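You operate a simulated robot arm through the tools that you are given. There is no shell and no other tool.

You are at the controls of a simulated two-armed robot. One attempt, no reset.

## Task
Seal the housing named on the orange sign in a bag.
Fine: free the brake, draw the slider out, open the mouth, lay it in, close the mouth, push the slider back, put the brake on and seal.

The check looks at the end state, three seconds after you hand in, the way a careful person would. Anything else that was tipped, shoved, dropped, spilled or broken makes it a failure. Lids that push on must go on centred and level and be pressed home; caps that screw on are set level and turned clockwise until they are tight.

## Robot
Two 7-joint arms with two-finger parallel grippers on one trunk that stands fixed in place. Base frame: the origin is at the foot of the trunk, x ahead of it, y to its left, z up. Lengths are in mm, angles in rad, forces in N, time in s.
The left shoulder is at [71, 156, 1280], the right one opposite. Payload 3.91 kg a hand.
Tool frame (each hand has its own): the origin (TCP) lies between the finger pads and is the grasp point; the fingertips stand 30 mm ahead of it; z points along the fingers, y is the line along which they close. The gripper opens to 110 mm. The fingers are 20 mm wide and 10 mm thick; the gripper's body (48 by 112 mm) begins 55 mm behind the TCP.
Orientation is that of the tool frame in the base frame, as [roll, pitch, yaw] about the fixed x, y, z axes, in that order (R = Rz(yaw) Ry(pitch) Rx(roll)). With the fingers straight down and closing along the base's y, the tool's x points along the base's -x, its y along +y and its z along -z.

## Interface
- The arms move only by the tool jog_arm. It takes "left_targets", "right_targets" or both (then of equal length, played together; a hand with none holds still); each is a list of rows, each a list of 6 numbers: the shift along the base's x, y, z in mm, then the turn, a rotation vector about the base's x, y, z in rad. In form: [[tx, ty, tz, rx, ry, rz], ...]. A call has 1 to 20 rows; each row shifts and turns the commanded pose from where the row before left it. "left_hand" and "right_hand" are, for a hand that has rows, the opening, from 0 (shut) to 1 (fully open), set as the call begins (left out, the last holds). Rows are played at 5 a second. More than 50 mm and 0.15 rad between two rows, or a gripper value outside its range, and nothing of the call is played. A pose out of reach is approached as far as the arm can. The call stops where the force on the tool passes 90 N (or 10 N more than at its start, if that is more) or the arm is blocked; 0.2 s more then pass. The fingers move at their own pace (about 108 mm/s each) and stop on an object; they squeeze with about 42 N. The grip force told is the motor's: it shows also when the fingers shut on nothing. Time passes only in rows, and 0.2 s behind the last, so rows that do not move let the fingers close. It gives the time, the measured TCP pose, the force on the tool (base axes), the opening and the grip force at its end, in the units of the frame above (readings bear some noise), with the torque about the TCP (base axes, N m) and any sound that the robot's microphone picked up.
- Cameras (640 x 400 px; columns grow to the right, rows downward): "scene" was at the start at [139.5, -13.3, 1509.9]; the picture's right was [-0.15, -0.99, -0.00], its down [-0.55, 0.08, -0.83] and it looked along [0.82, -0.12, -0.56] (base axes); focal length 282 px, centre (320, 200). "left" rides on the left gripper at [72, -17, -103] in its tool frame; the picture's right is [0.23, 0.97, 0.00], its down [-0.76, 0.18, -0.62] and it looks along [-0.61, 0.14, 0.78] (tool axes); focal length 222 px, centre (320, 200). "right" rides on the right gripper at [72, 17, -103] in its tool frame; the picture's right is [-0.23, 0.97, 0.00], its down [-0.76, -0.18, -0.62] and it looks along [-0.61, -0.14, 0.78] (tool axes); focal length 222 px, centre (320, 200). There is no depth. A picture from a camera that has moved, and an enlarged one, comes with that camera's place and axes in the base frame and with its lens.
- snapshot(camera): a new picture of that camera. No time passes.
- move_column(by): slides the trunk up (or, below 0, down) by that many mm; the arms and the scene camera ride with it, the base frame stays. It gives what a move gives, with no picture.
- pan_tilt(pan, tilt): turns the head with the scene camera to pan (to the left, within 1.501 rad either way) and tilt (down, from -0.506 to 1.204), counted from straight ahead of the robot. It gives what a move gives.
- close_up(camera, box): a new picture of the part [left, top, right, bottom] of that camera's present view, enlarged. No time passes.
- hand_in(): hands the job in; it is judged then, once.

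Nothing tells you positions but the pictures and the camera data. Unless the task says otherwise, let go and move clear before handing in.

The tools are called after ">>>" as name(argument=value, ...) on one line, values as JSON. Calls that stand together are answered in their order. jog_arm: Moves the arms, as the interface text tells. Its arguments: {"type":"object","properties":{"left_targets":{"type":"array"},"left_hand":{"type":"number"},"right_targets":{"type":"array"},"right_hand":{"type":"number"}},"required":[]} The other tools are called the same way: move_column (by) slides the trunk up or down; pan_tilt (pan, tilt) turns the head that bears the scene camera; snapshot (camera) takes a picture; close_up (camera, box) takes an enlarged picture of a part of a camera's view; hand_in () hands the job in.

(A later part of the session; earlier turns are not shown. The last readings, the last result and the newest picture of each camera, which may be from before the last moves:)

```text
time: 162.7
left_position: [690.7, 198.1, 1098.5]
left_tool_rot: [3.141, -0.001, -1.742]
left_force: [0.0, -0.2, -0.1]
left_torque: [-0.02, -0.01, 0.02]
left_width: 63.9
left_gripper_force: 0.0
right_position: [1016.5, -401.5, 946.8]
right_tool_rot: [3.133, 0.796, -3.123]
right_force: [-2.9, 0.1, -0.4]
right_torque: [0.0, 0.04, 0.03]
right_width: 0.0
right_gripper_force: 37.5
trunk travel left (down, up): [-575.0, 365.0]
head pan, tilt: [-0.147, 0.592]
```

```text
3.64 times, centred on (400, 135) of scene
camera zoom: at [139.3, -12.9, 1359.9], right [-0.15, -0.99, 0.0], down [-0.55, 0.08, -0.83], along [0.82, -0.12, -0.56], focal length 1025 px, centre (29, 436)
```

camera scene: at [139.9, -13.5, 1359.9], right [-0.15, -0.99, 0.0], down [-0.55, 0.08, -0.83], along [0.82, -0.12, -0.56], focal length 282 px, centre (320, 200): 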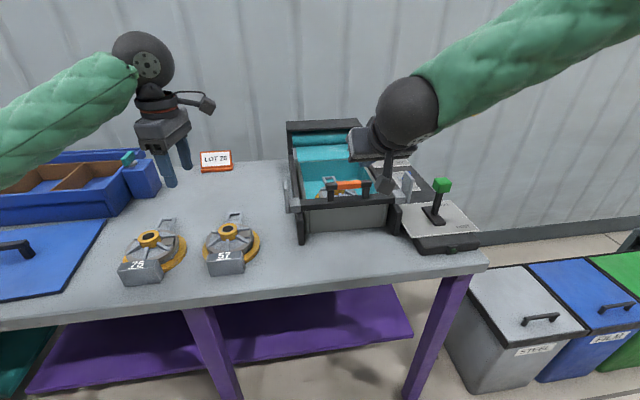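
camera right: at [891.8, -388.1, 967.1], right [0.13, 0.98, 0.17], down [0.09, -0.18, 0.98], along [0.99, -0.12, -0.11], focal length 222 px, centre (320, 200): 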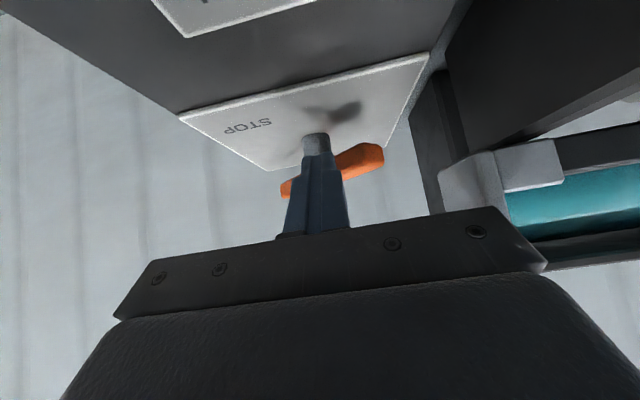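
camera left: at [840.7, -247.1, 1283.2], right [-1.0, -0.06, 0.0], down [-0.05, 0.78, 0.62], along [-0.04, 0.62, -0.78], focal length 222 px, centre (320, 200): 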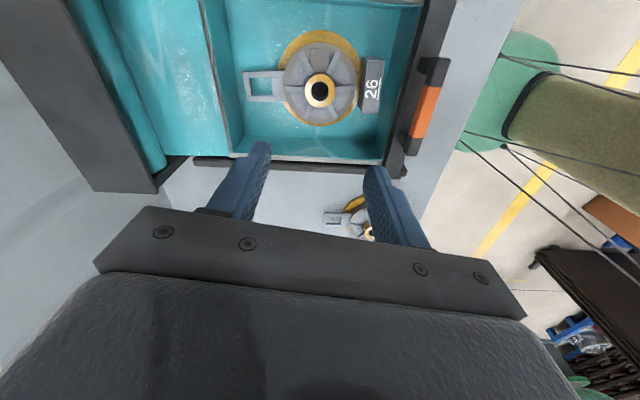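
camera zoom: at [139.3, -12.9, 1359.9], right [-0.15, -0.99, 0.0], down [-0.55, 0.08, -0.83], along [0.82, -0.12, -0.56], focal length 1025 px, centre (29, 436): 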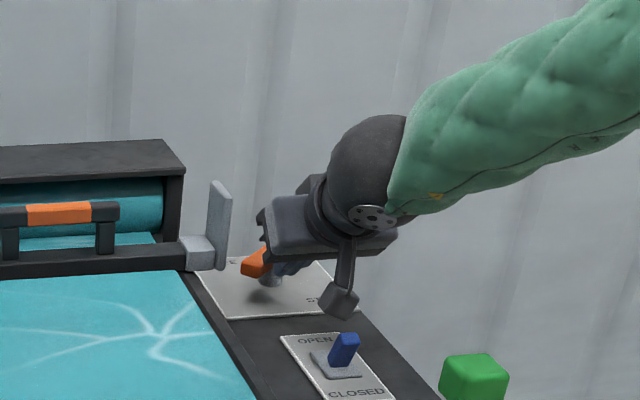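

The bar is about halfway round. Now pushing mainly forward to bring it fully across.

>>> jog_arm(right_targets=[[4, 1, 0, 0, 0, 0], [4, 1, 0, 0, 0, 0], [4, 1, 0, 0, 0, 0], [3, 0, 0, 0, 0, 0]])

>>> snapshot(camera="right")

>>> close_up(camera="scene", box=[340, 80, 460, 190])

```text
time: 163.7
left_position: [689.9, 198.9, 1099.1]
left_tool_rot: [3.141, 0.0, -1.742]
left_force: [0.7, -0.2, 1.1]
left_torque: [-0.01, 0.0, 0.02]
left_width: 63.8
left_gripper_force: 0.0
right_position: [1030.5, -399.5, 946.9]
right_tool_rot: [3.133, 0.796, -3.122]
right_force: [-14.4, 5.8, 2.5]
right_torque: [0.04, 0.18, 0.18]
right_width: 0.0
right_gripper_force: 38.1
trunk travel left (down, up): [-575.0, 365.0]
head pan, tilt: [-0.147, 0.592]
```

```text
taken
camera right: at [906.0, -384.7, 967.5], right [0.13, 0.98, 0.17], down [0.09, -0.18, 0.98], along [0.99, -0.11, -0.11], focal length 222 px, centre (320, 200)
```

right: 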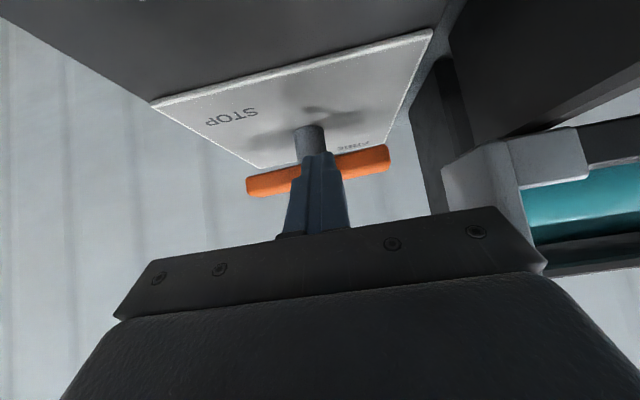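

```text
3.64 times, centred on (400, 135) of scene
camera zoom: at [138.7, -12.4, 1360.0], right [-0.15, -0.99, 0.0], down [-0.55, 0.08, -0.83], along [0.82, -0.12, -0.56], focal length 1025 px, centre (29, 436)
```

zoom: 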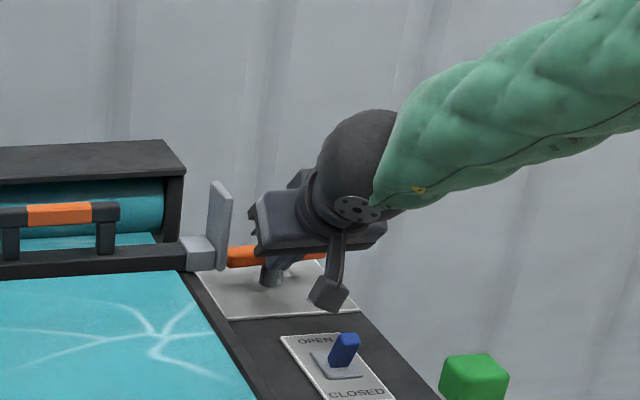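

The bar is now across, parallel to the card edge, with resistance building. One more small nudge to seat it.

>>> jog_arm(right_targets=[[1.5, 0, 0, 0, 0, 0], [1.5, 0, 0, 0, 0, 0]])

>>> snapshot(camera="right")

```text
time: 164.3
left_position: [689.1, 199.9, 1098.6]
left_tool_rot: [-3.14, -0.001, -1.744]
left_force: [0.5, -0.2, -0.4]
left_torque: [0.0, -0.01, 0.0]
left_width: 63.9
left_gripper_force: 0.1
right_position: [1030.4, -398.7, 945.9]
right_tool_rot: [3.132, 0.798, -3.123]
right_force: [-29.9, 8.9, 0.7]
right_torque: [0.08, 0.42, 0.3]
right_width: 0.0
right_gripper_force: 37.6
trunk travel left (down, up): [-575.0, 365.0]
head pan, tilt: [-0.147, 0.592]
```

```text
taken
camera right: at [906.9, -384.7, 967.7], right [0.13, 0.98, 0.17], down [0.09, -0.18, 0.98], along [0.99, -0.12, -0.11], focal length 222 px, centre (320, 200)
```

right: 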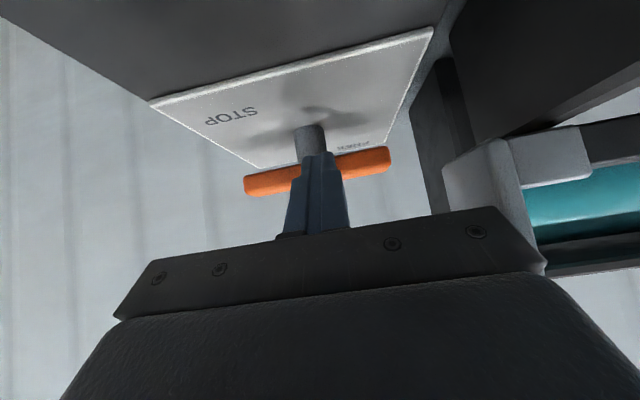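

It's against a stop, but I'll press once more a bit further out on the bar's left half to make sure it's fully seated.

>>> jog_arm(right_targets=[[-5, 0, 0, 0, 0, 0], [0, 4, 0, 0, 0, 0], [0, 4, 0, 0, 0, 0], [3, 0, 0, 0, 0, 0], [2, 0, 0, 0, 0, 0], [1.5, 0, 0, 0, 0, 0]])

>>> snapshot(camera="right")

```text
time: 165.7
left_position: [686.4, 198.0, 1099.7]
left_tool_rot: [-3.138, 0.0, -1.742]
left_force: [-0.5, -0.3, -0.1]
left_torque: [-0.02, -0.02, -0.01]
left_width: 63.8
left_gripper_force: 0.1
right_position: [1032.1, -391.7, 947.7]
right_tool_rot: [3.133, 0.794, -3.121]
right_force: [-41.5, 4.7, -3.4]
right_torque: [0.4, 0.66, 0.1]
right_width: 0.0
right_gripper_force: 37.6
trunk travel left (down, up): [-575.0, 365.0]
head pan, tilt: [-0.147, 0.592]
```

```text
taken
camera right: at [907.2, -377.5, 967.0], right [0.13, 0.98, 0.17], down [0.09, -0.18, 0.98], along [0.99, -0.12, -0.11], focal length 222 px, centre (320, 200)
```

right: 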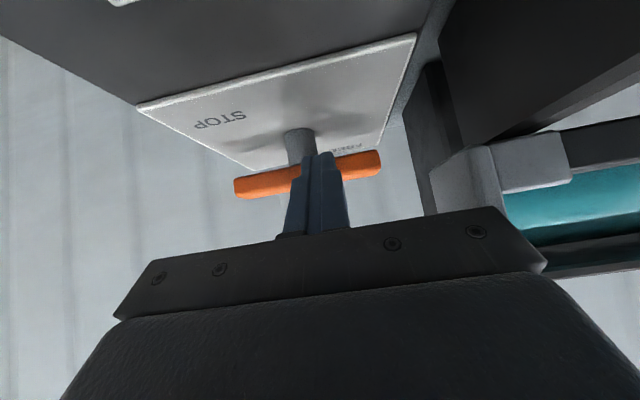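

Brake firmly at STOP (41 N against the stop). Now I'll back away, set the tool vertical, and go round to the near side of the green seal lever.

>>> jog_arm(right_targets=[[-8, -2, 0, 0, 0, 0], [-4, -4, 30, 0, 0, 0], [0, -5, 45, 0, 0, 0], [-20, 0, 40, 0, 0, 0], [-40, 0, 15, 0, 0.13, 0], [-40, 0, 10, 0, 0.13, 0], [-40, 0, 0, 0, 0.13, 0], [-40, 0, 0, 0, 0.13, 0], [-40, 0, 0, 0, 0.13, 0], [-40, 0, 0, 0, 0.13, 0], [-40, 0, 0, 0, 0, 0], [-40, 0, 0, 0, 0, 0], [-45, 0, 0, 0, 0, 0]])

>>> snapshot(camera="right")

>>> snapshot(camera="scene")

>>> close_up(camera="scene", box=[340, 80, 460, 190])

```text
time: 168.5
left_position: [687.2, 198.9, 1100.9]
left_tool_rot: [-3.14, 0.001, -1.742]
left_force: [-0.8, 0.3, 0.2]
left_torque: [-0.02, -0.04, 0.0]
left_width: 63.8
left_gripper_force: 0.1
right_position: [636.3, -403.9, 1086.9]
right_tool_rot: [3.119, 0.018, -3.129]
right_force: [-0.1, -0.1, 0.7]
right_torque: [0.02, 0.0, -0.03]
right_width: 0.0
right_gripper_force: 37.8
trunk travel left (down, up): [-575.0, 365.0]
head pan, tilt: [-0.147, 0.592]
```

```text
taken
camera right: at [563.4, -389.2, 1189.3], right [0.21, 0.98, 0.03], down [0.75, -0.18, 0.63], along [0.62, -0.11, -0.77], focal length 222 px, centre (320, 200)
```

right: 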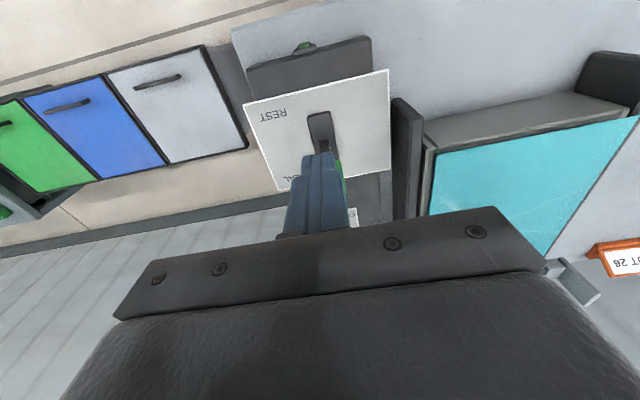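

```text
taken
camera scene: at [137.7, -13.9, 1360.2], right [-0.14, -0.99, 0.0], down [-0.55, 0.08, -0.83], along [0.82, -0.12, -0.56], focal length 282 px, centre (320, 200)
```

scene: 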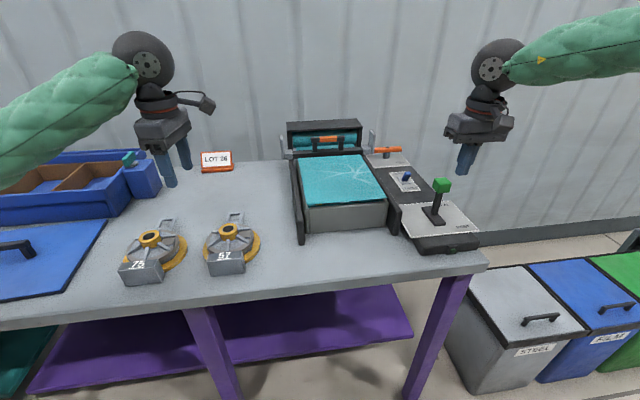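

```text
3.64 times, centred on (400, 135) of scene
camera zoom: at [137.7, -13.9, 1360.2], right [-0.14, -0.99, 0.0], down [-0.55, 0.08, -0.83], along [0.82, -0.12, -0.56], focal length 1025 px, centre (29, 436)
```

zoom: 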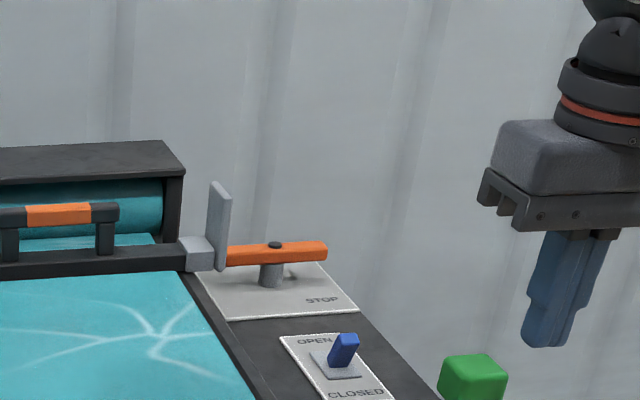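

The brake bar is back at STOP. Now lowering in front of the green lever and pushing it toward SEAL.

>>> jog_arm(right_targets=[[0, 0, -38, 0, 0, 0], [0, 0, -37, 0, 0, 0]])

>>> snapshot(camera="right")

>>> close_up(camera="scene", box=[400, 120, 520, 260])

```text
time: 169.1
left_position: [691.4, 198.9, 1098.1]
left_tool_rot: [3.141, -0.001, -1.744]
left_force: [0.9, -0.3, -0.3]
left_torque: [0.01, -0.02, 0.0]
left_width: 63.9
left_gripper_force: 0.0
right_position: [638.1, -404.5, 1011.3]
right_tool_rot: [3.119, 0.018, -3.128]
right_force: [0.1, -0.1, 0.0]
right_torque: [0.02, 0.04, 0.03]
right_width: 0.0
right_gripper_force: 37.9
trunk travel left (down, up): [-575.0, 365.0]
head pan, tilt: [-0.147, 0.592]
```

```text
taken
camera right: at [565.3, -389.7, 1113.4], right [0.21, 0.98, 0.03], down [0.75, -0.18, 0.63], along [0.62, -0.12, -0.77], focal length 222 px, centre (320, 200)
```

right: 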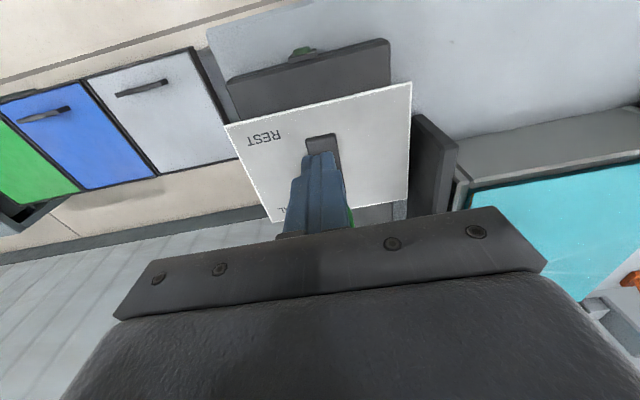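

```text
2.86 times, centred on (460, 190) of scene
camera zoom: at [140.2, -13.3, 1359.9], right [-0.15, -0.99, 0.0], down [-0.55, 0.08, -0.83], along [0.82, -0.12, -0.56], focal length 805 px, centre (-80, 229)
```

zoom: 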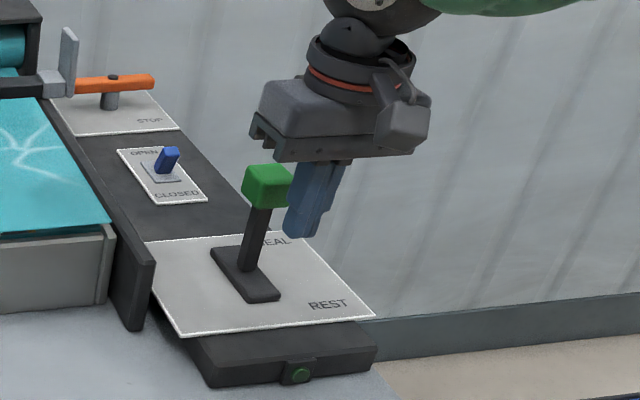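

Finger stands in front of the lever knob. Pushing toward SEAL in steps.

>>> jog_arm(right_targets=[[10, 0, 0, 0, 0, 0], [10, 0, 0, 0, 0, 0], [6, 0, 0, 0, 0, 0], [6, 0, 0, 0, 0, 0], [6, 0, 0, 0, 0, 0], [6, 0, 0, 0, 0, 0]])

>>> close_up(camera="scene", box=[400, 120, 520, 260])

```text
time: 170.5
left_position: [690.2, 198.7, 1098.6]
left_tool_rot: [3.141, 0.0, -1.741]
left_force: [1.4, -0.4, -0.2]
left_torque: [-0.01, 0.01, 0.0]
left_width: 63.6
left_gripper_force: 0.1
right_position: [681.4, -403.7, 1011.7]
right_tool_rot: [3.118, 0.014, -3.127]
right_force: [-1.7, 0.7, -0.1]
right_torque: [-0.01, 0.06, -0.02]
right_width: 0.0
right_gripper_force: 37.7
trunk travel left (down, up): [-575.0, 365.0]
head pan, tilt: [-0.147, 0.592]
```

```text
2.86 times, centred on (460, 190) of scene
camera zoom: at [139.6, -13.0, 1359.9], right [-0.15, -0.99, 0.0], down [-0.55, 0.08, -0.83], along [0.82, -0.12, -0.56], focal length 805 px, centre (-80, 229)
```

zoom: 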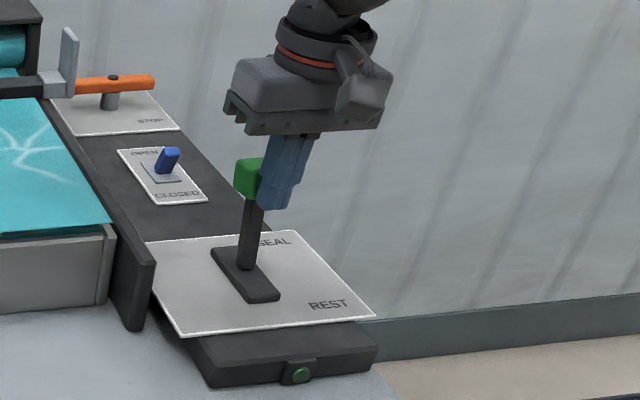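

The lever is moving with light force. Continuing.

>>> jog_arm(right_targets=[[6, 0, -1, 0, 0, 0], [6, 0, -2, 0, 0, 0], [6, 0, -2, 0, 0, 0], [6, 0, -3, 0, 0, 0], [6, 0, -3, 0, 0, 0]])

>>> close_up(camera="scene", box=[400, 120, 520, 260])

```text
time: 171.7
left_position: [687.0, 200.0, 1099.9]
left_tool_rot: [-3.14, -0.001, -1.743]
left_force: [0.4, -0.4, 0.7]
left_torque: [-0.01, 0.02, -0.02]
left_width: 63.8
left_gripper_force: 0.1
right_position: [709.9, -403.1, 1002.2]
right_tool_rot: [3.12, 0.018, -3.127]
right_force: [-17.4, 0.8, 7.6]
right_torque: [0.02, 0.31, -0.01]
right_width: 0.0
right_gripper_force: 37.7
trunk travel left (down, up): [-575.0, 365.0]
head pan, tilt: [-0.147, 0.592]
```

```text
2.86 times, centred on (460, 190) of scene
camera zoom: at [137.2, -12.8, 1360.2], right [-0.15, -0.99, 0.0], down [-0.55, 0.08, -0.83], along [0.82, -0.12, -0.56], focal length 805 px, centre (-80, 229)
```

zoom: 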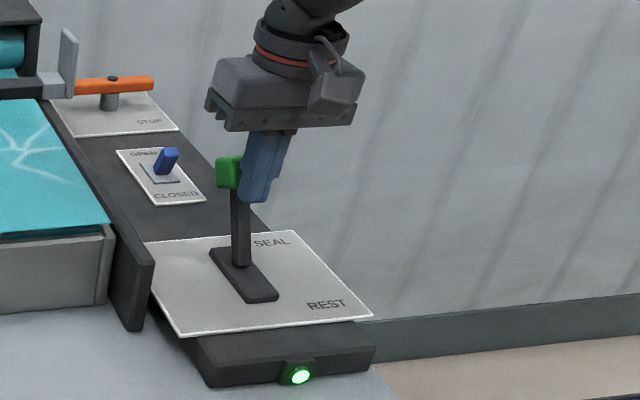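

The green lamp has lit. I'll press slightly further and hold for a couple of seconds.

>>> jog_arm(right_targets=[[1.5, 0, 0, 0, 0, 0], [0, 0, 0, 0, 0, 0], [0, 0, 0, 0, 0, 0], [0, 0, 0, 0, 0, 0], [0, 0, 0, 0, 0, 0], [0, 0, 0, 0, 0, 0], [0, 0, 0, 0, 0, 0], [0, 0, 0, 0, 0, 0], [0, 0, 0, 0, 0, 0], [0, 0, 0, 0, 0, 0]])

>>> close_up(camera="scene", box=[400, 120, 520, 260])

>>> snapshot(camera="scene")

```text
time: 173.9
left_position: [686.2, 198.6, 1099.5]
left_tool_rot: [-3.136, 0.001, -1.744]
left_force: [0.1, -0.2, 0.0]
left_torque: [-0.01, 0.0, 0.0]
left_width: 63.6
left_gripper_force: 0.0
right_position: [710.5, -402.7, 1001.0]
right_tool_rot: [3.119, 0.019, -3.128]
right_force: [-52.8, 9.4, -13.8]
right_torque: [0.12, 1.36, 0.02]
right_width: 0.2
right_gripper_force: 37.3
trunk travel left (down, up): [-575.0, 365.0]
head pan, tilt: [-0.147, 0.592]
```

```text
2.86 times, centred on (460, 190) of scene
camera zoom: at [135.8, -12.8, 1360.2], right [-0.15, -0.99, 0.0], down [-0.55, 0.08, -0.83], along [0.82, -0.12, -0.56], focal length 805 px, centre (-80, 229)
```

zoom: 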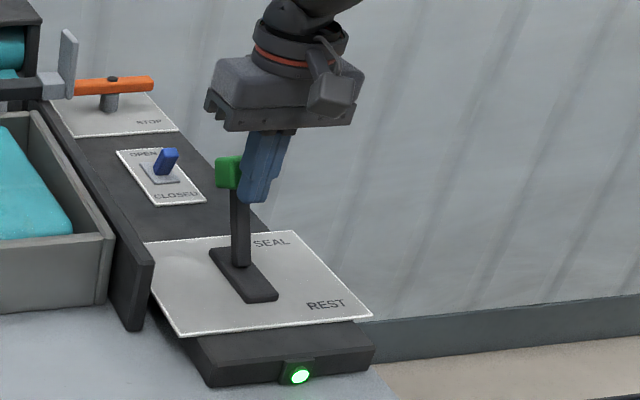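

```text
taken
camera scene: at [135.8, -12.8, 1360.2], right [-0.15, -0.99, 0.0], down [-0.55, 0.08, -0.83], along [0.82, -0.12, -0.56], focal length 282 px, centre (320, 200)
```

scene: 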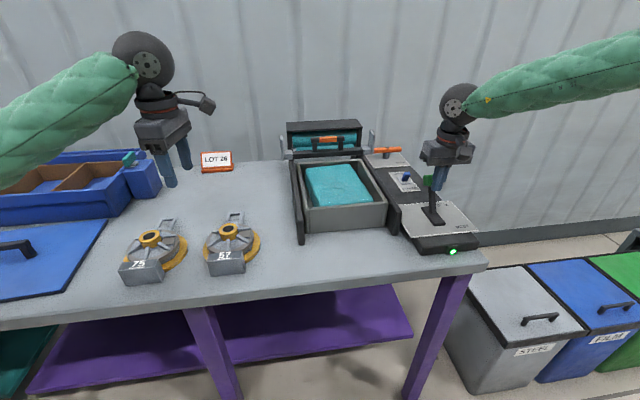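

The bag has sealed — a closed pouch now lies in the tray. I'll release the lever and see whether it returns by itself.

>>> jog_arm(right_targets=[[-6, 0, 0, 0, 0, 0], [-10, 0, 0, 0, 0, 0], [-20, 0, 5, 0, 0, 0], [-20, 0, 20, 0, 0, 0], [0, 0, 40, 0, 0, 0], [0, 0, 0, 0, 0, 0]])

>>> close_up(camera="scene", box=[400, 120, 520, 260])

>>> close_up(camera="scene", box=[270, 100, 450, 240])

```text
time: 175.3
left_position: [690.0, 198.2, 1097.4]
left_tool_rot: [3.141, 0.001, -1.745]
left_force: [0.0, 0.3, -0.5]
left_torque: [-0.01, 0.01, -0.01]
left_width: 63.6
left_gripper_force: 0.1
right_position: [657.1, -403.3, 1066.1]
right_tool_rot: [3.118, 0.017, -3.129]
right_force: [-0.4, -0.9, 0.2]
right_torque: [-0.02, -0.03, 0.02]
right_width: 0.0
right_gripper_force: 38.4
trunk travel left (down, up): [-575.0, 365.0]
head pan, tilt: [-0.147, 0.592]
```

```text
2.86 times, centred on (460, 190) of scene
camera zoom: at [140.0, -13.5, 1359.8], right [-0.15, -0.99, 0.0], down [-0.55, 0.08, -0.83], along [0.82, -0.12, -0.56], focal length 805 px, centre (-80, 229)
```

zoom: 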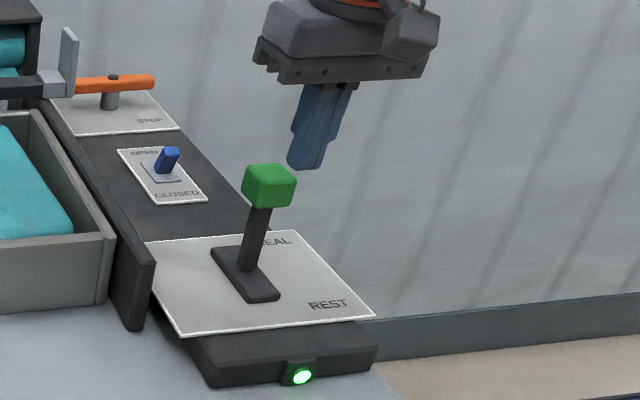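

```text
2.86 times, centred on (360, 170) of scene
camera zoom: at [140.0, -13.5, 1359.8], right [-0.15, -0.99, 0.0], down [-0.55, 0.08, -0.83], along [0.82, -0.12, -0.56], focal length 805 px, centre (206, 286)
```

zoom: 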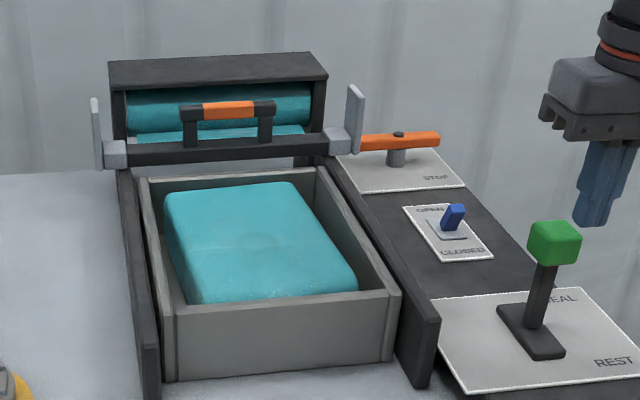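

The lever sprang back to REST, the lamp stays lit, and the sealed pouch is in the tray. Now to put the lid right: I'll send both hands and trunk back to their exact starting poses so I can compare pictures with the first ones.

>>> jog_arm(left_targets=[[-7, -3.5, 10.5, 0, 0, -0.14], [-7, -3.5, 10.5, 0, 0, -0.14], [-7, -3.5, 10.5, 0, 0, -0.14], [-7, -3.5, 10.5, 0, 0, -0.14], [-7, -3.5, 10.5, 0, 0, -0.14], [-7, -3.5, 10.5, 0, 0, -0.14], [-7, -3.5, 10.5, 0, 0, -0.14], [-7, -3.5, 10.5, 0, 0, -0.14], [-7, -3.5, 10.5, 0, 0, -0.14], [-7, -3.5, 10.5, 0, 0, -0.14]], right_targets=[[0, 0, 20, 0, 0, 0], [-10, -12, 3, 0, 0, 0], [-10, -12, 3, 0, 0, 0], [-10, -12, 3, 0, 0, 0], [-10, -12, 3, 0, 0, 0], [-10, -12, 3, 0, 0, 0], [-10, -12, 2, 0, 0, 0], [-10, -12, 0, 0, 0, 0], [-8, -12, 0, 0, 0, 0], [0, -10, 0, 0, 0, 0]], left_hand=1)

>>> move_column(by=150)

>>> snapshot(camera="left")

>>> snapshot(camera="scene")

```text
time: 177.5
left_position: [620.5, 164.0, 1204.0]
left_tool_rot: [3.141, 0.0, 3.138]
left_force: [-0.3, -0.4, -0.2]
left_torque: [-0.01, -0.03, 0.0]
left_width: 109.8
left_gripper_force: 0.1
right_position: [578.8, -509.8, 1102.1]
right_tool_rot: [3.119, 0.017, -3.126]
right_force: [0.4, 0.0, -0.1]
right_torque: [-0.01, -0.03, 0.01]
right_width: 0.0
right_gripper_force: 37.3
trunk travel left (down, up): [-575.0, 365.0]
head pan, tilt: [-0.147, 0.592]
```

```text
time: 179.2
left_position: [620.1, 164.7, 1353.0]
left_tool_rot: [-3.14, 0.0, 3.14]
left_force: [0.2, -0.4, 0.2]
left_torque: [0.01, 0.01, 0.02]
left_width: 109.9
left_gripper_force: 0.0
right_position: [579.8, -509.0, 1250.3]
right_tool_rot: [3.119, 0.015, -3.13]
right_force: [-0.2, 0.6, -0.5]
right_torque: [-0.03, 0.02, 0.02]
right_width: 0.0
right_gripper_force: 37.7
trunk travel left (down, up): [-725.0, 215.0]
head pan, tilt: [-0.147, 0.592]
```

```text
taken
camera left: at [548.2, 147.1, 1457.0], right [-0.23, 0.97, 0.0], down [0.76, 0.18, 0.62], along [0.61, 0.14, -0.78], focal length 222 px, centre (320, 200)
```

left: 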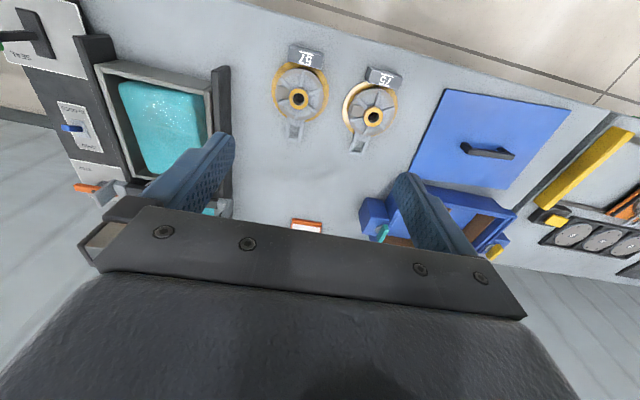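

```text
taken
camera scene: at [139.7, -13.2, 1509.8], right [-0.15, -0.99, 0.0], down [-0.55, 0.08, -0.83], along [0.82, -0.12, -0.56], focal length 282 px, centre (320, 200)
```

scene: 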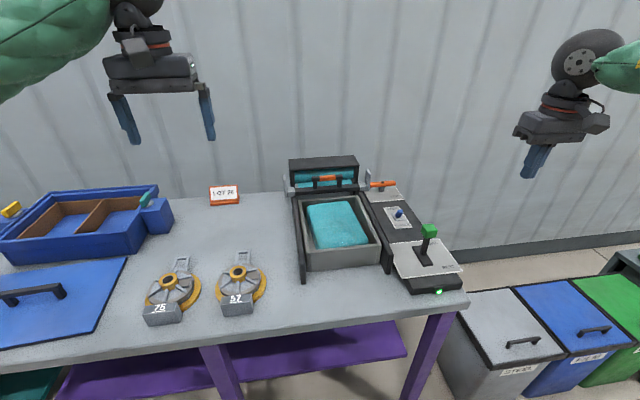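

The views now match the starting poses. Taking the identical zooms to compare the lid.

>>> close_up(camera="left", box=[260, 40, 420, 240])

>>> close_up(camera="scene", box=[130, 170, 290, 330])

>>> close_up(camera="scene", box=[0, 200, 160, 360])

>>> close_up(camera="left", box=[380, 60, 600, 220])

```text
2.00 times, centred on (340, 140) of left
camera zoom: at [548.2, 147.1, 1457.0], right [-0.23, 0.97, 0.0], down [0.76, 0.18, 0.62], along [0.61, 0.14, -0.78], focal length 444 px, centre (280, 320)
```

zoom: 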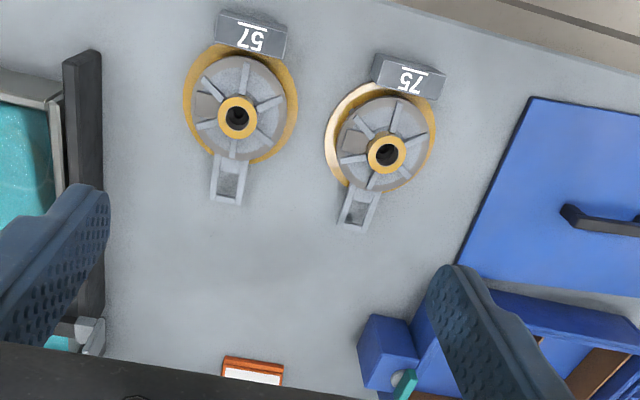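

```text
2.50 times, centred on (210, 250) of scene
camera zoom: at [139.7, -13.2, 1509.8], right [-0.15, -0.99, 0.0], down [-0.55, 0.08, -0.83], along [0.82, -0.12, -0.56], focal length 704 px, centre (595, 75)
```

zoom: 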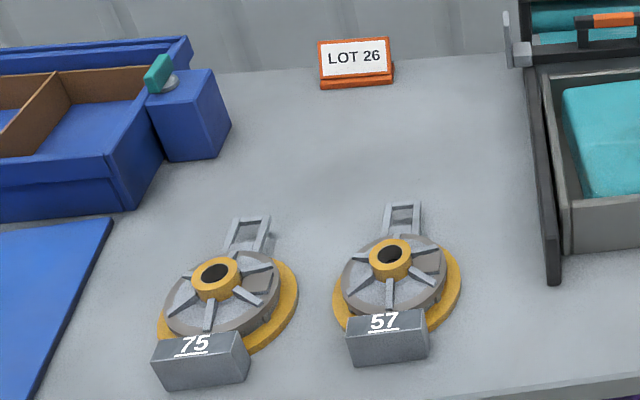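

```text
2.50 times, centred on (80, 280) of scene
camera zoom: at [139.7, -13.2, 1509.8], right [-0.15, -0.99, 0.0], down [-0.55, 0.08, -0.83], along [0.82, -0.12, -0.56], focal length 704 px, centre (920, 0)
```

zoom: 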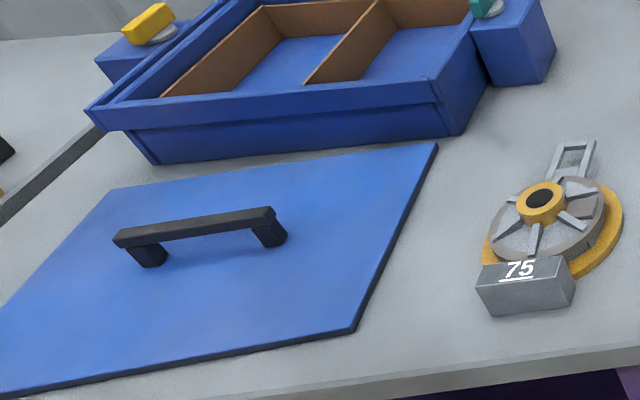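

```text
2.50 times, centred on (490, 140) of left
camera zoom: at [548.2, 147.1, 1457.0], right [-0.23, 0.97, 0.0], down [0.76, 0.18, 0.62], along [0.61, 0.14, -0.78], focal length 555 px, centre (-105, 350)
```

zoom: 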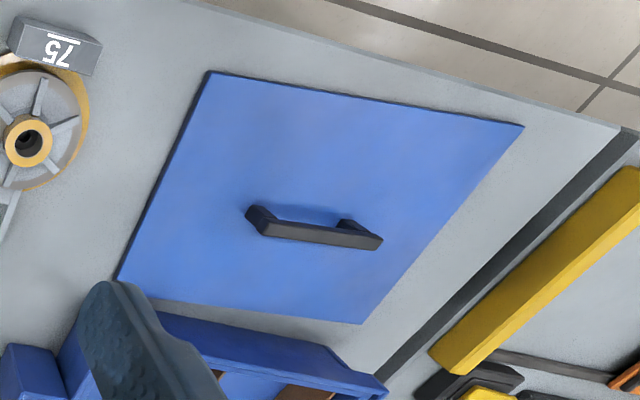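

The lid has turned about 3.5° and shifted about (+19, +7) mm at its centre; its handle is at about (708, 644, 922), lying along y. I'll take the left hand over it with the fingers closing across the handle.

>>> jog_arm(left_targets=[[8, 43.5, -10, 0, 0, 0.149], [8, 43.5, -10, 0, 0, 0.149], [8, 43.5, -10, 0, 0, 0.149], [8, 43.5, -10, 0, 0, 0.149], [8, 43.5, -10, 0, 0, 0.149], [8, 43.5, -10, 0, 0, 0.149], [8, 43.5, -10, 0, 0, 0.149], [8, 43.5, -10, 0, 0, 0.149], [8, 43.5, -10, 0, 0, 0.149], [8, 43.5, -10, 0, 0, 0.149], [8, 43.5, -10, 0, 0, 0.149]], left_hand=0.5)

>>> pan_tilt(pan=0.6, tilt=0.6)

>>> snapshot(camera="scene")

>>> snapshot(camera="left")

```text
time: 181.7
left_position: [708.0, 643.1, 1241.9]
left_tool_rot: [-3.141, 0.0, -1.501]
left_force: [-0.1, 0.1, 0.3]
left_torque: [0.01, -0.01, 0.0]
left_width: 54.8
left_gripper_force: 0.1
right_position: [578.2, -506.9, 1252.7]
right_tool_rot: [3.119, 0.019, -3.129]
right_force: [-0.4, 0.4, 0.1]
right_torque: [0.02, 0.0, 0.03]
right_width: 0.0
right_gripper_force: 37.7
trunk travel left (down, up): [-725.0, 215.0]
head pan, tilt: [-0.147, 0.592]
```

```text
time: 182.8
left_position: [707.7, 643.1, 1243.8]
left_tool_rot: [-3.141, 0.0, -1.503]
left_force: [0.1, 0.4, -0.5]
left_torque: [0.0, -0.02, 0.0]
left_width: 55.0
left_gripper_force: 0.1
right_position: [578.7, -508.4, 1252.1]
right_tool_rot: [3.118, 0.017, -3.127]
right_force: [-0.5, 0.0, 0.0]
right_torque: [-0.04, 0.04, 0.03]
right_width: 0.1
right_gripper_force: 38.0
trunk travel left (down, up): [-725.0, 215.0]
head pan, tilt: [0.6, 0.6]
```

```text
taken
camera scene: at [124.7, 50.1, 1509.1], right [0.56, -0.83, 0.0], down [-0.47, -0.32, -0.82], along [0.68, 0.47, -0.57], focal length 282 px, centre (320, 200)
```

scene: 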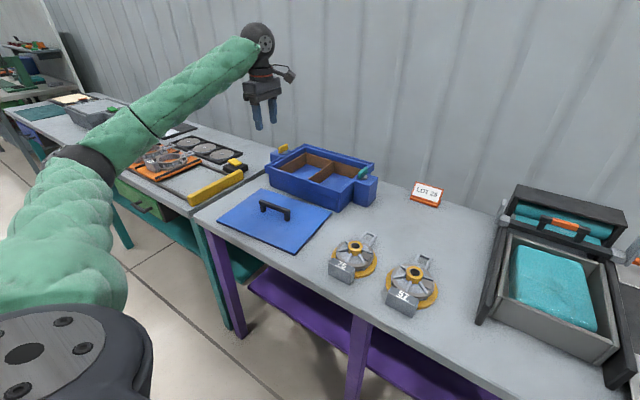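

```text
taken
camera left: at [730.0, 571.3, 1347.3], right [-0.96, -0.29, 0.0], down [-0.23, 0.75, 0.62], along [-0.18, 0.6, -0.78], focal length 222 px, centre (320, 200)
```

left: 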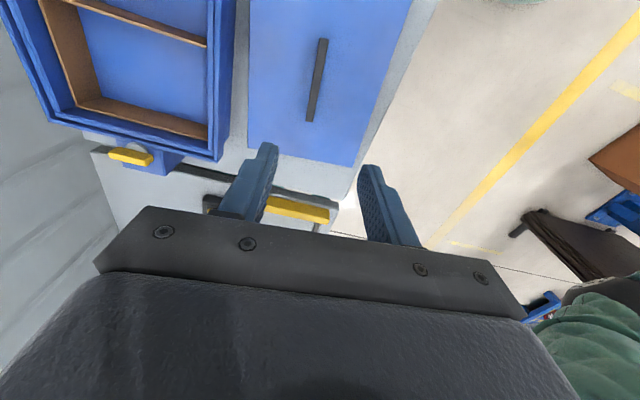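

Elbow is well behind the table here. Zooming on the handle to align.

>>> close_up(camera="left", box=[240, 0, 400, 160])

```text
2.50 times, centred on (320, 80) of left
camera zoom: at [730.0, 571.3, 1347.3], right [-0.96, -0.29, 0.0], down [-0.23, 0.75, 0.62], along [-0.18, 0.6, -0.78], focal length 555 px, centre (320, 500)
```

zoom: 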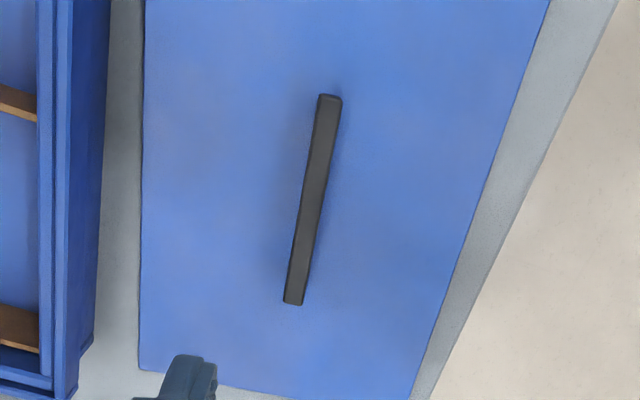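

Handle centre is at (712, 653). Shifting over it and descending in stages.

>>> jog_arm(left_targets=[[4.5, 10, 0, 0, 0, 0], [0, 0, -38, 0, 0, 0], [0, 0, -38, 0, 0, 0], [0, 0, -38, 0, 0, 0], [0, 0, -38, 0, 0, 0], [0, 0, -38, 0, 0, 0], [0, 0, -30, 0, 0, 0]])

>>> snapshot(camera="scene")

>>> snapshot(camera="left")

```text
time: 184.3
left_position: [712.2, 654.0, 1020.9]
left_tool_rot: [-3.14, 0.0, -1.502]
left_force: [-0.1, -0.1, 0.0]
left_torque: [-0.01, 0.02, 0.03]
left_width: 54.8
left_gripper_force: 0.0
right_position: [579.7, -509.0, 1252.1]
right_tool_rot: [3.118, 0.017, -3.127]
right_force: [1.1, 0.0, -0.1]
right_torque: [0.0, 0.02, -0.03]
right_width: 0.0
right_gripper_force: 37.8
trunk travel left (down, up): [-725.0, 215.0]
head pan, tilt: [0.6, 0.6]
```

```text
taken
camera scene: at [125.0, 50.4, 1509.2], right [0.57, -0.82, 0.0], down [-0.47, -0.32, -0.82], along [0.68, 0.47, -0.57], focal length 282 px, centre (320, 200)
```

scene: 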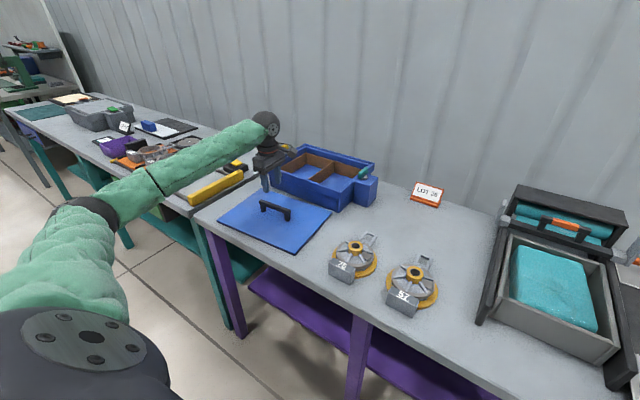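

```text
taken
camera left: at [734.5, 581.9, 1126.1], right [-0.96, -0.29, 0.0], down [-0.23, 0.75, 0.62], along [-0.18, 0.6, -0.78], focal length 222 px, centre (320, 200)
```

left: 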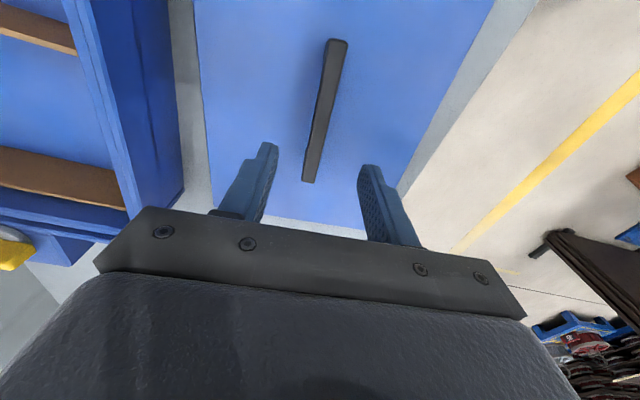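

Well aligned and clear. Lowering onto the handle.

>>> jog_arm(left_targets=[[0, 0, -38, 0, 0, 0], [0, 0, -35, 0, 0, 0], [0, 0, -15, 0, 0, 0], [0, 0, -6, 0, 0, 0]])

>>> snapshot(camera="left")

>>> close_up(camera="scene", box=[190, 110, 350, 250])

```text
time: 185.3
left_position: [712.8, 652.6, 928.3]
left_tool_rot: [3.14, -0.001, -1.503]
left_force: [0.6, -0.9, 0.1]
left_torque: [-0.01, -0.01, -0.03]
left_width: 55.0
left_gripper_force: 0.1
right_position: [579.1, -508.7, 1252.9]
right_tool_rot: [3.118, 0.016, -3.127]
right_force: [0.5, 0.7, 0.1]
right_torque: [-0.03, -0.04, -0.02]
right_width: 0.0
right_gripper_force: 37.2
trunk travel left (down, up): [-725.0, 215.0]
head pan, tilt: [0.6, 0.6]
```

```text
taken
camera left: at [733.7, 582.1, 1032.5], right [-0.96, -0.29, 0.0], down [-0.23, 0.75, 0.62], along [-0.18, 0.6, -0.78], focal length 222 px, centre (320, 200)
```

left: 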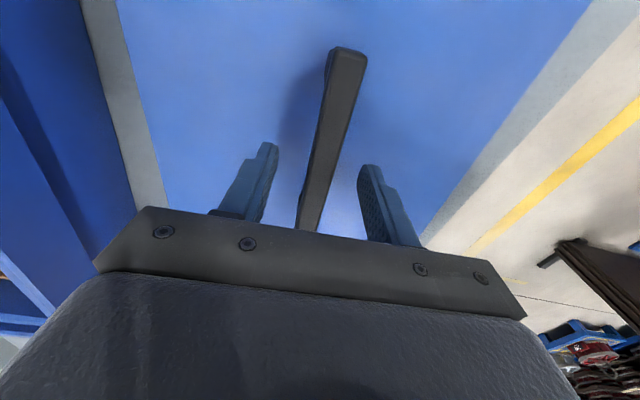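

```text
2.86 times, centred on (270, 180) of scene
camera zoom: at [124.9, 50.2, 1509.1], right [0.57, -0.82, 0.0], down [-0.47, -0.32, -0.82], along [0.68, 0.47, -0.57], focal length 805 px, centre (463, 257)
```

zoom: 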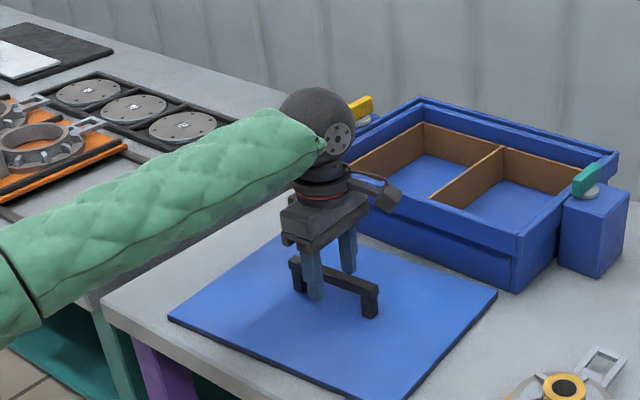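

The fingers straddle the handle. I'll align the small skew, then close on it.

>>> jog_arm(left_targets=[[0, 0, 0, 0, 0, 0.028], [0, 0, 0, 0, 0, 0]])

>>> jog_arm(left_targets=[[0, 0, 0, 0, 0, 0], [0, 0, 0, 0, 0, 0], [0, 0, 0, 0, 0, 0], [0, 0, 0, 0, 0, 0]], left_hand=0)

>>> snapshot(camera="left")

```text
time: 185.9
left_position: [710.9, 652.5, 928.6]
left_tool_rot: [3.142, 0.0, -1.474]
left_force: [0.1, -0.7, 0.8]
left_torque: [-0.02, 0.02, 0.01]
left_width: 55.0
left_gripper_force: 0.1
right_position: [579.4, -509.1, 1252.9]
right_tool_rot: [3.12, 0.018, -3.129]
right_force: [0.9, 0.7, 0.2]
right_torque: [0.04, 0.01, 0.02]
right_width: 0.1
right_gripper_force: 37.8
trunk travel left (down, up): [-725.0, 215.0]
head pan, tilt: [0.6, 0.6]
```

```text
time: 186.9
left_position: [713.1, 653.0, 928.9]
left_tool_rot: [3.14, 0.001, -1.473]
left_force: [-0.5, 0.1, 1.1]
left_torque: [-0.01, -0.01, -0.44]
left_width: 15.5
left_gripper_force: 41.7
right_position: [579.0, -507.9, 1252.1]
right_tool_rot: [3.119, 0.018, -3.127]
right_force: [-0.9, -0.5, 0.1]
right_torque: [0.01, 0.02, 0.0]
right_width: 0.1
right_gripper_force: 38.1
trunk travel left (down, up): [-725.0, 215.0]
head pan, tilt: [0.6, 0.6]
```

```text
taken
camera left: at [735.6, 582.5, 1033.1], right [-0.95, -0.32, 0.0], down [-0.25, 0.74, 0.62], along [-0.2, 0.59, -0.78], focal length 222 px, centre (320, 200)
```

left: 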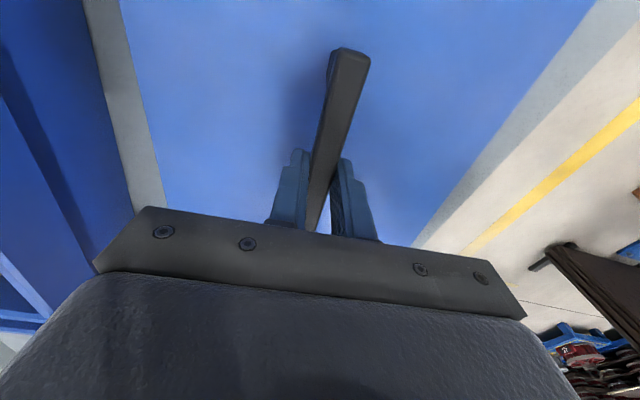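

Gripped (15.5 mm). Lifting a few millimetres, then carrying the lid back by (-17.5, -5.6) mm and turning it about -4.3°.

>>> jog_arm(left_targets=[[0, 0, 4, 0, 0, 0], [0, 0, 4, 0, 0, 0], [-4.4, -1.4, 0, 0, 0, -0.019], [-4.4, -1.4, 0, 0, 0, -0.019], [-4.4, -1.4, 0, 0, 0, -0.019], [-4.3, -1.4, 0, 0, 0, -0.019]])

>>> snapshot(camera="left")

>>> close_up(camera="scene", box=[190, 110, 350, 250])

```text
time: 188.3
left_position: [694.6, 647.0, 938.2]
left_tool_rot: [-3.142, -0.002, -1.552]
left_force: [0.0, -0.2, -4.7]
left_torque: [-0.01, -0.06, 0.0]
left_width: 15.4
left_gripper_force: 41.7
right_position: [578.8, -507.7, 1253.8]
right_tool_rot: [3.119, 0.017, -3.128]
right_force: [-0.2, 0.2, -0.3]
right_torque: [0.03, 0.01, 0.0]
right_width: 0.1
right_gripper_force: 37.5
trunk travel left (down, up): [-725.0, 215.0]
head pan, tilt: [0.6, 0.6]
```

```text
taken
camera left: at [713.2, 575.1, 1041.1], right [-0.97, -0.25, 0.0], down [-0.19, 0.76, 0.62], along [-0.15, 0.6, -0.78], focal length 222 px, centre (320, 200)
```

left: 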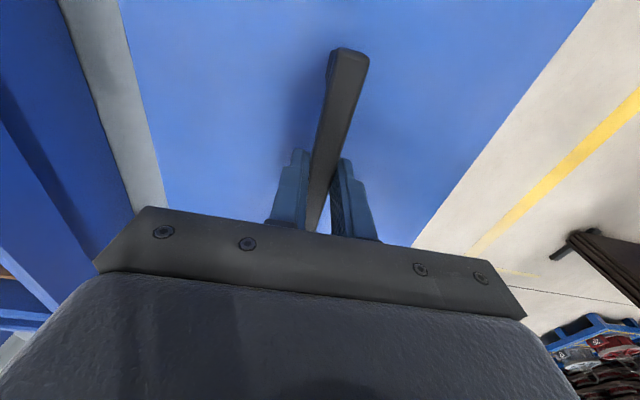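

```text
2.86 times, centred on (270, 180) of scene
camera zoom: at [124.7, 50.3, 1509.1], right [0.57, -0.82, 0.0], down [-0.47, -0.32, -0.82], along [0.68, 0.47, -0.57], focal length 805 px, centre (463, 257)
```

zoom: 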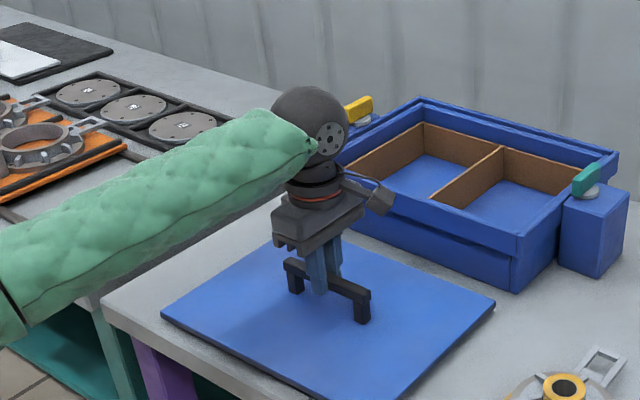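

The lid (about 5 N) is held level. Lowering it back onto the table.

>>> jog_arm(left_targets=[[0, 0, -3, 0, 0, 0], [0, 0, -3, 0, 0, 0], [0, 0, -2, 0, 0, 0]])

```text
time: 189.2
left_position: [695.8, 647.5, 929.1]
left_tool_rot: [-3.141, 0.0, -1.551]
left_force: [0.1, -0.3, -2.9]
left_torque: [0.16, 0.01, 0.02]
left_width: 15.6
left_gripper_force: 41.9
right_position: [579.0, -508.3, 1251.7]
right_tool_rot: [3.118, 0.018, -3.126]
right_force: [-0.8, -1.4, 0.2]
right_torque: [-0.04, -0.01, 0.0]
right_width: 0.0
right_gripper_force: 37.7
trunk travel left (down, up): [-725.0, 215.0]
head pan, tilt: [0.6, 0.6]
```

Nearly all the weight is off. One more millimetre, then open and rise.

>>> jog_arm(left_targets=[[0, 0, -1, 0, 0, 0], [0, 0, 0, 0, 0, 0]])

>>> jog_arm(left_targets=[[0, 0, 0, 0, 0, 0], [0, 0, 0, 0, 0, 0], [0, 0, 15, 0, 0, 0], [0, 0, 35, 0, 0, 0], [0, 0, 40, 0, 0, 0], [0, 0, 40, 0, 0, 0], [0, 0, 40, 0, 0, 0], [0, 0, 40, 0, 0, 0], [0, 0, 40, 0, 0, 0], [0, 0, 40, 0, 0, 0]], left_hand=0.5)

>>> snapshot(camera="scene")

```text
time: 189.8
left_position: [693.8, 646.3, 928.5]
left_tool_rot: [3.141, 0.001, -1.55]
left_force: [1.3, 2.6, 4.7]
left_torque: [-0.26, 0.04, 0.02]
left_width: 15.8
left_gripper_force: 42.0
right_position: [577.9, -509.2, 1253.0]
right_tool_rot: [3.119, 0.018, -3.127]
right_force: [0.2, 1.1, -0.6]
right_torque: [0.02, -0.03, -0.03]
right_width: 0.0
right_gripper_force: 38.0
trunk travel left (down, up): [-725.0, 215.0]
head pan, tilt: [0.6, 0.6]
```

```text
time: 191.9
left_position: [694.7, 644.8, 1219.8]
left_tool_rot: [-3.141, 0.0, -1.55]
left_force: [0.7, -0.4, -0.1]
left_torque: [0.02, -0.01, 0.02]
left_width: 54.9
left_gripper_force: 0.1
right_position: [577.0, -509.3, 1252.8]
right_tool_rot: [3.119, 0.018, -3.128]
right_force: [-0.3, -0.3, -0.5]
right_torque: [0.01, -0.04, 0.02]
right_width: 0.0
right_gripper_force: 38.1
trunk travel left (down, up): [-725.0, 215.0]
head pan, tilt: [0.6, 0.6]
```

```text
taken
camera scene: at [123.8, 48.9, 1509.1], right [0.57, -0.82, 0.0], down [-0.47, -0.32, -0.83], along [0.68, 0.47, -0.56], focal length 282 px, centre (320, 200)
```

scene: 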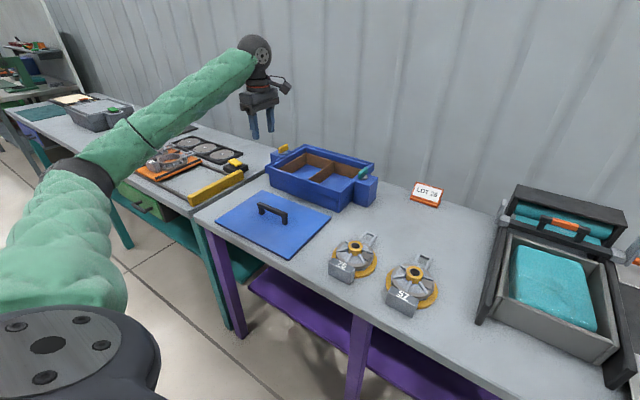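

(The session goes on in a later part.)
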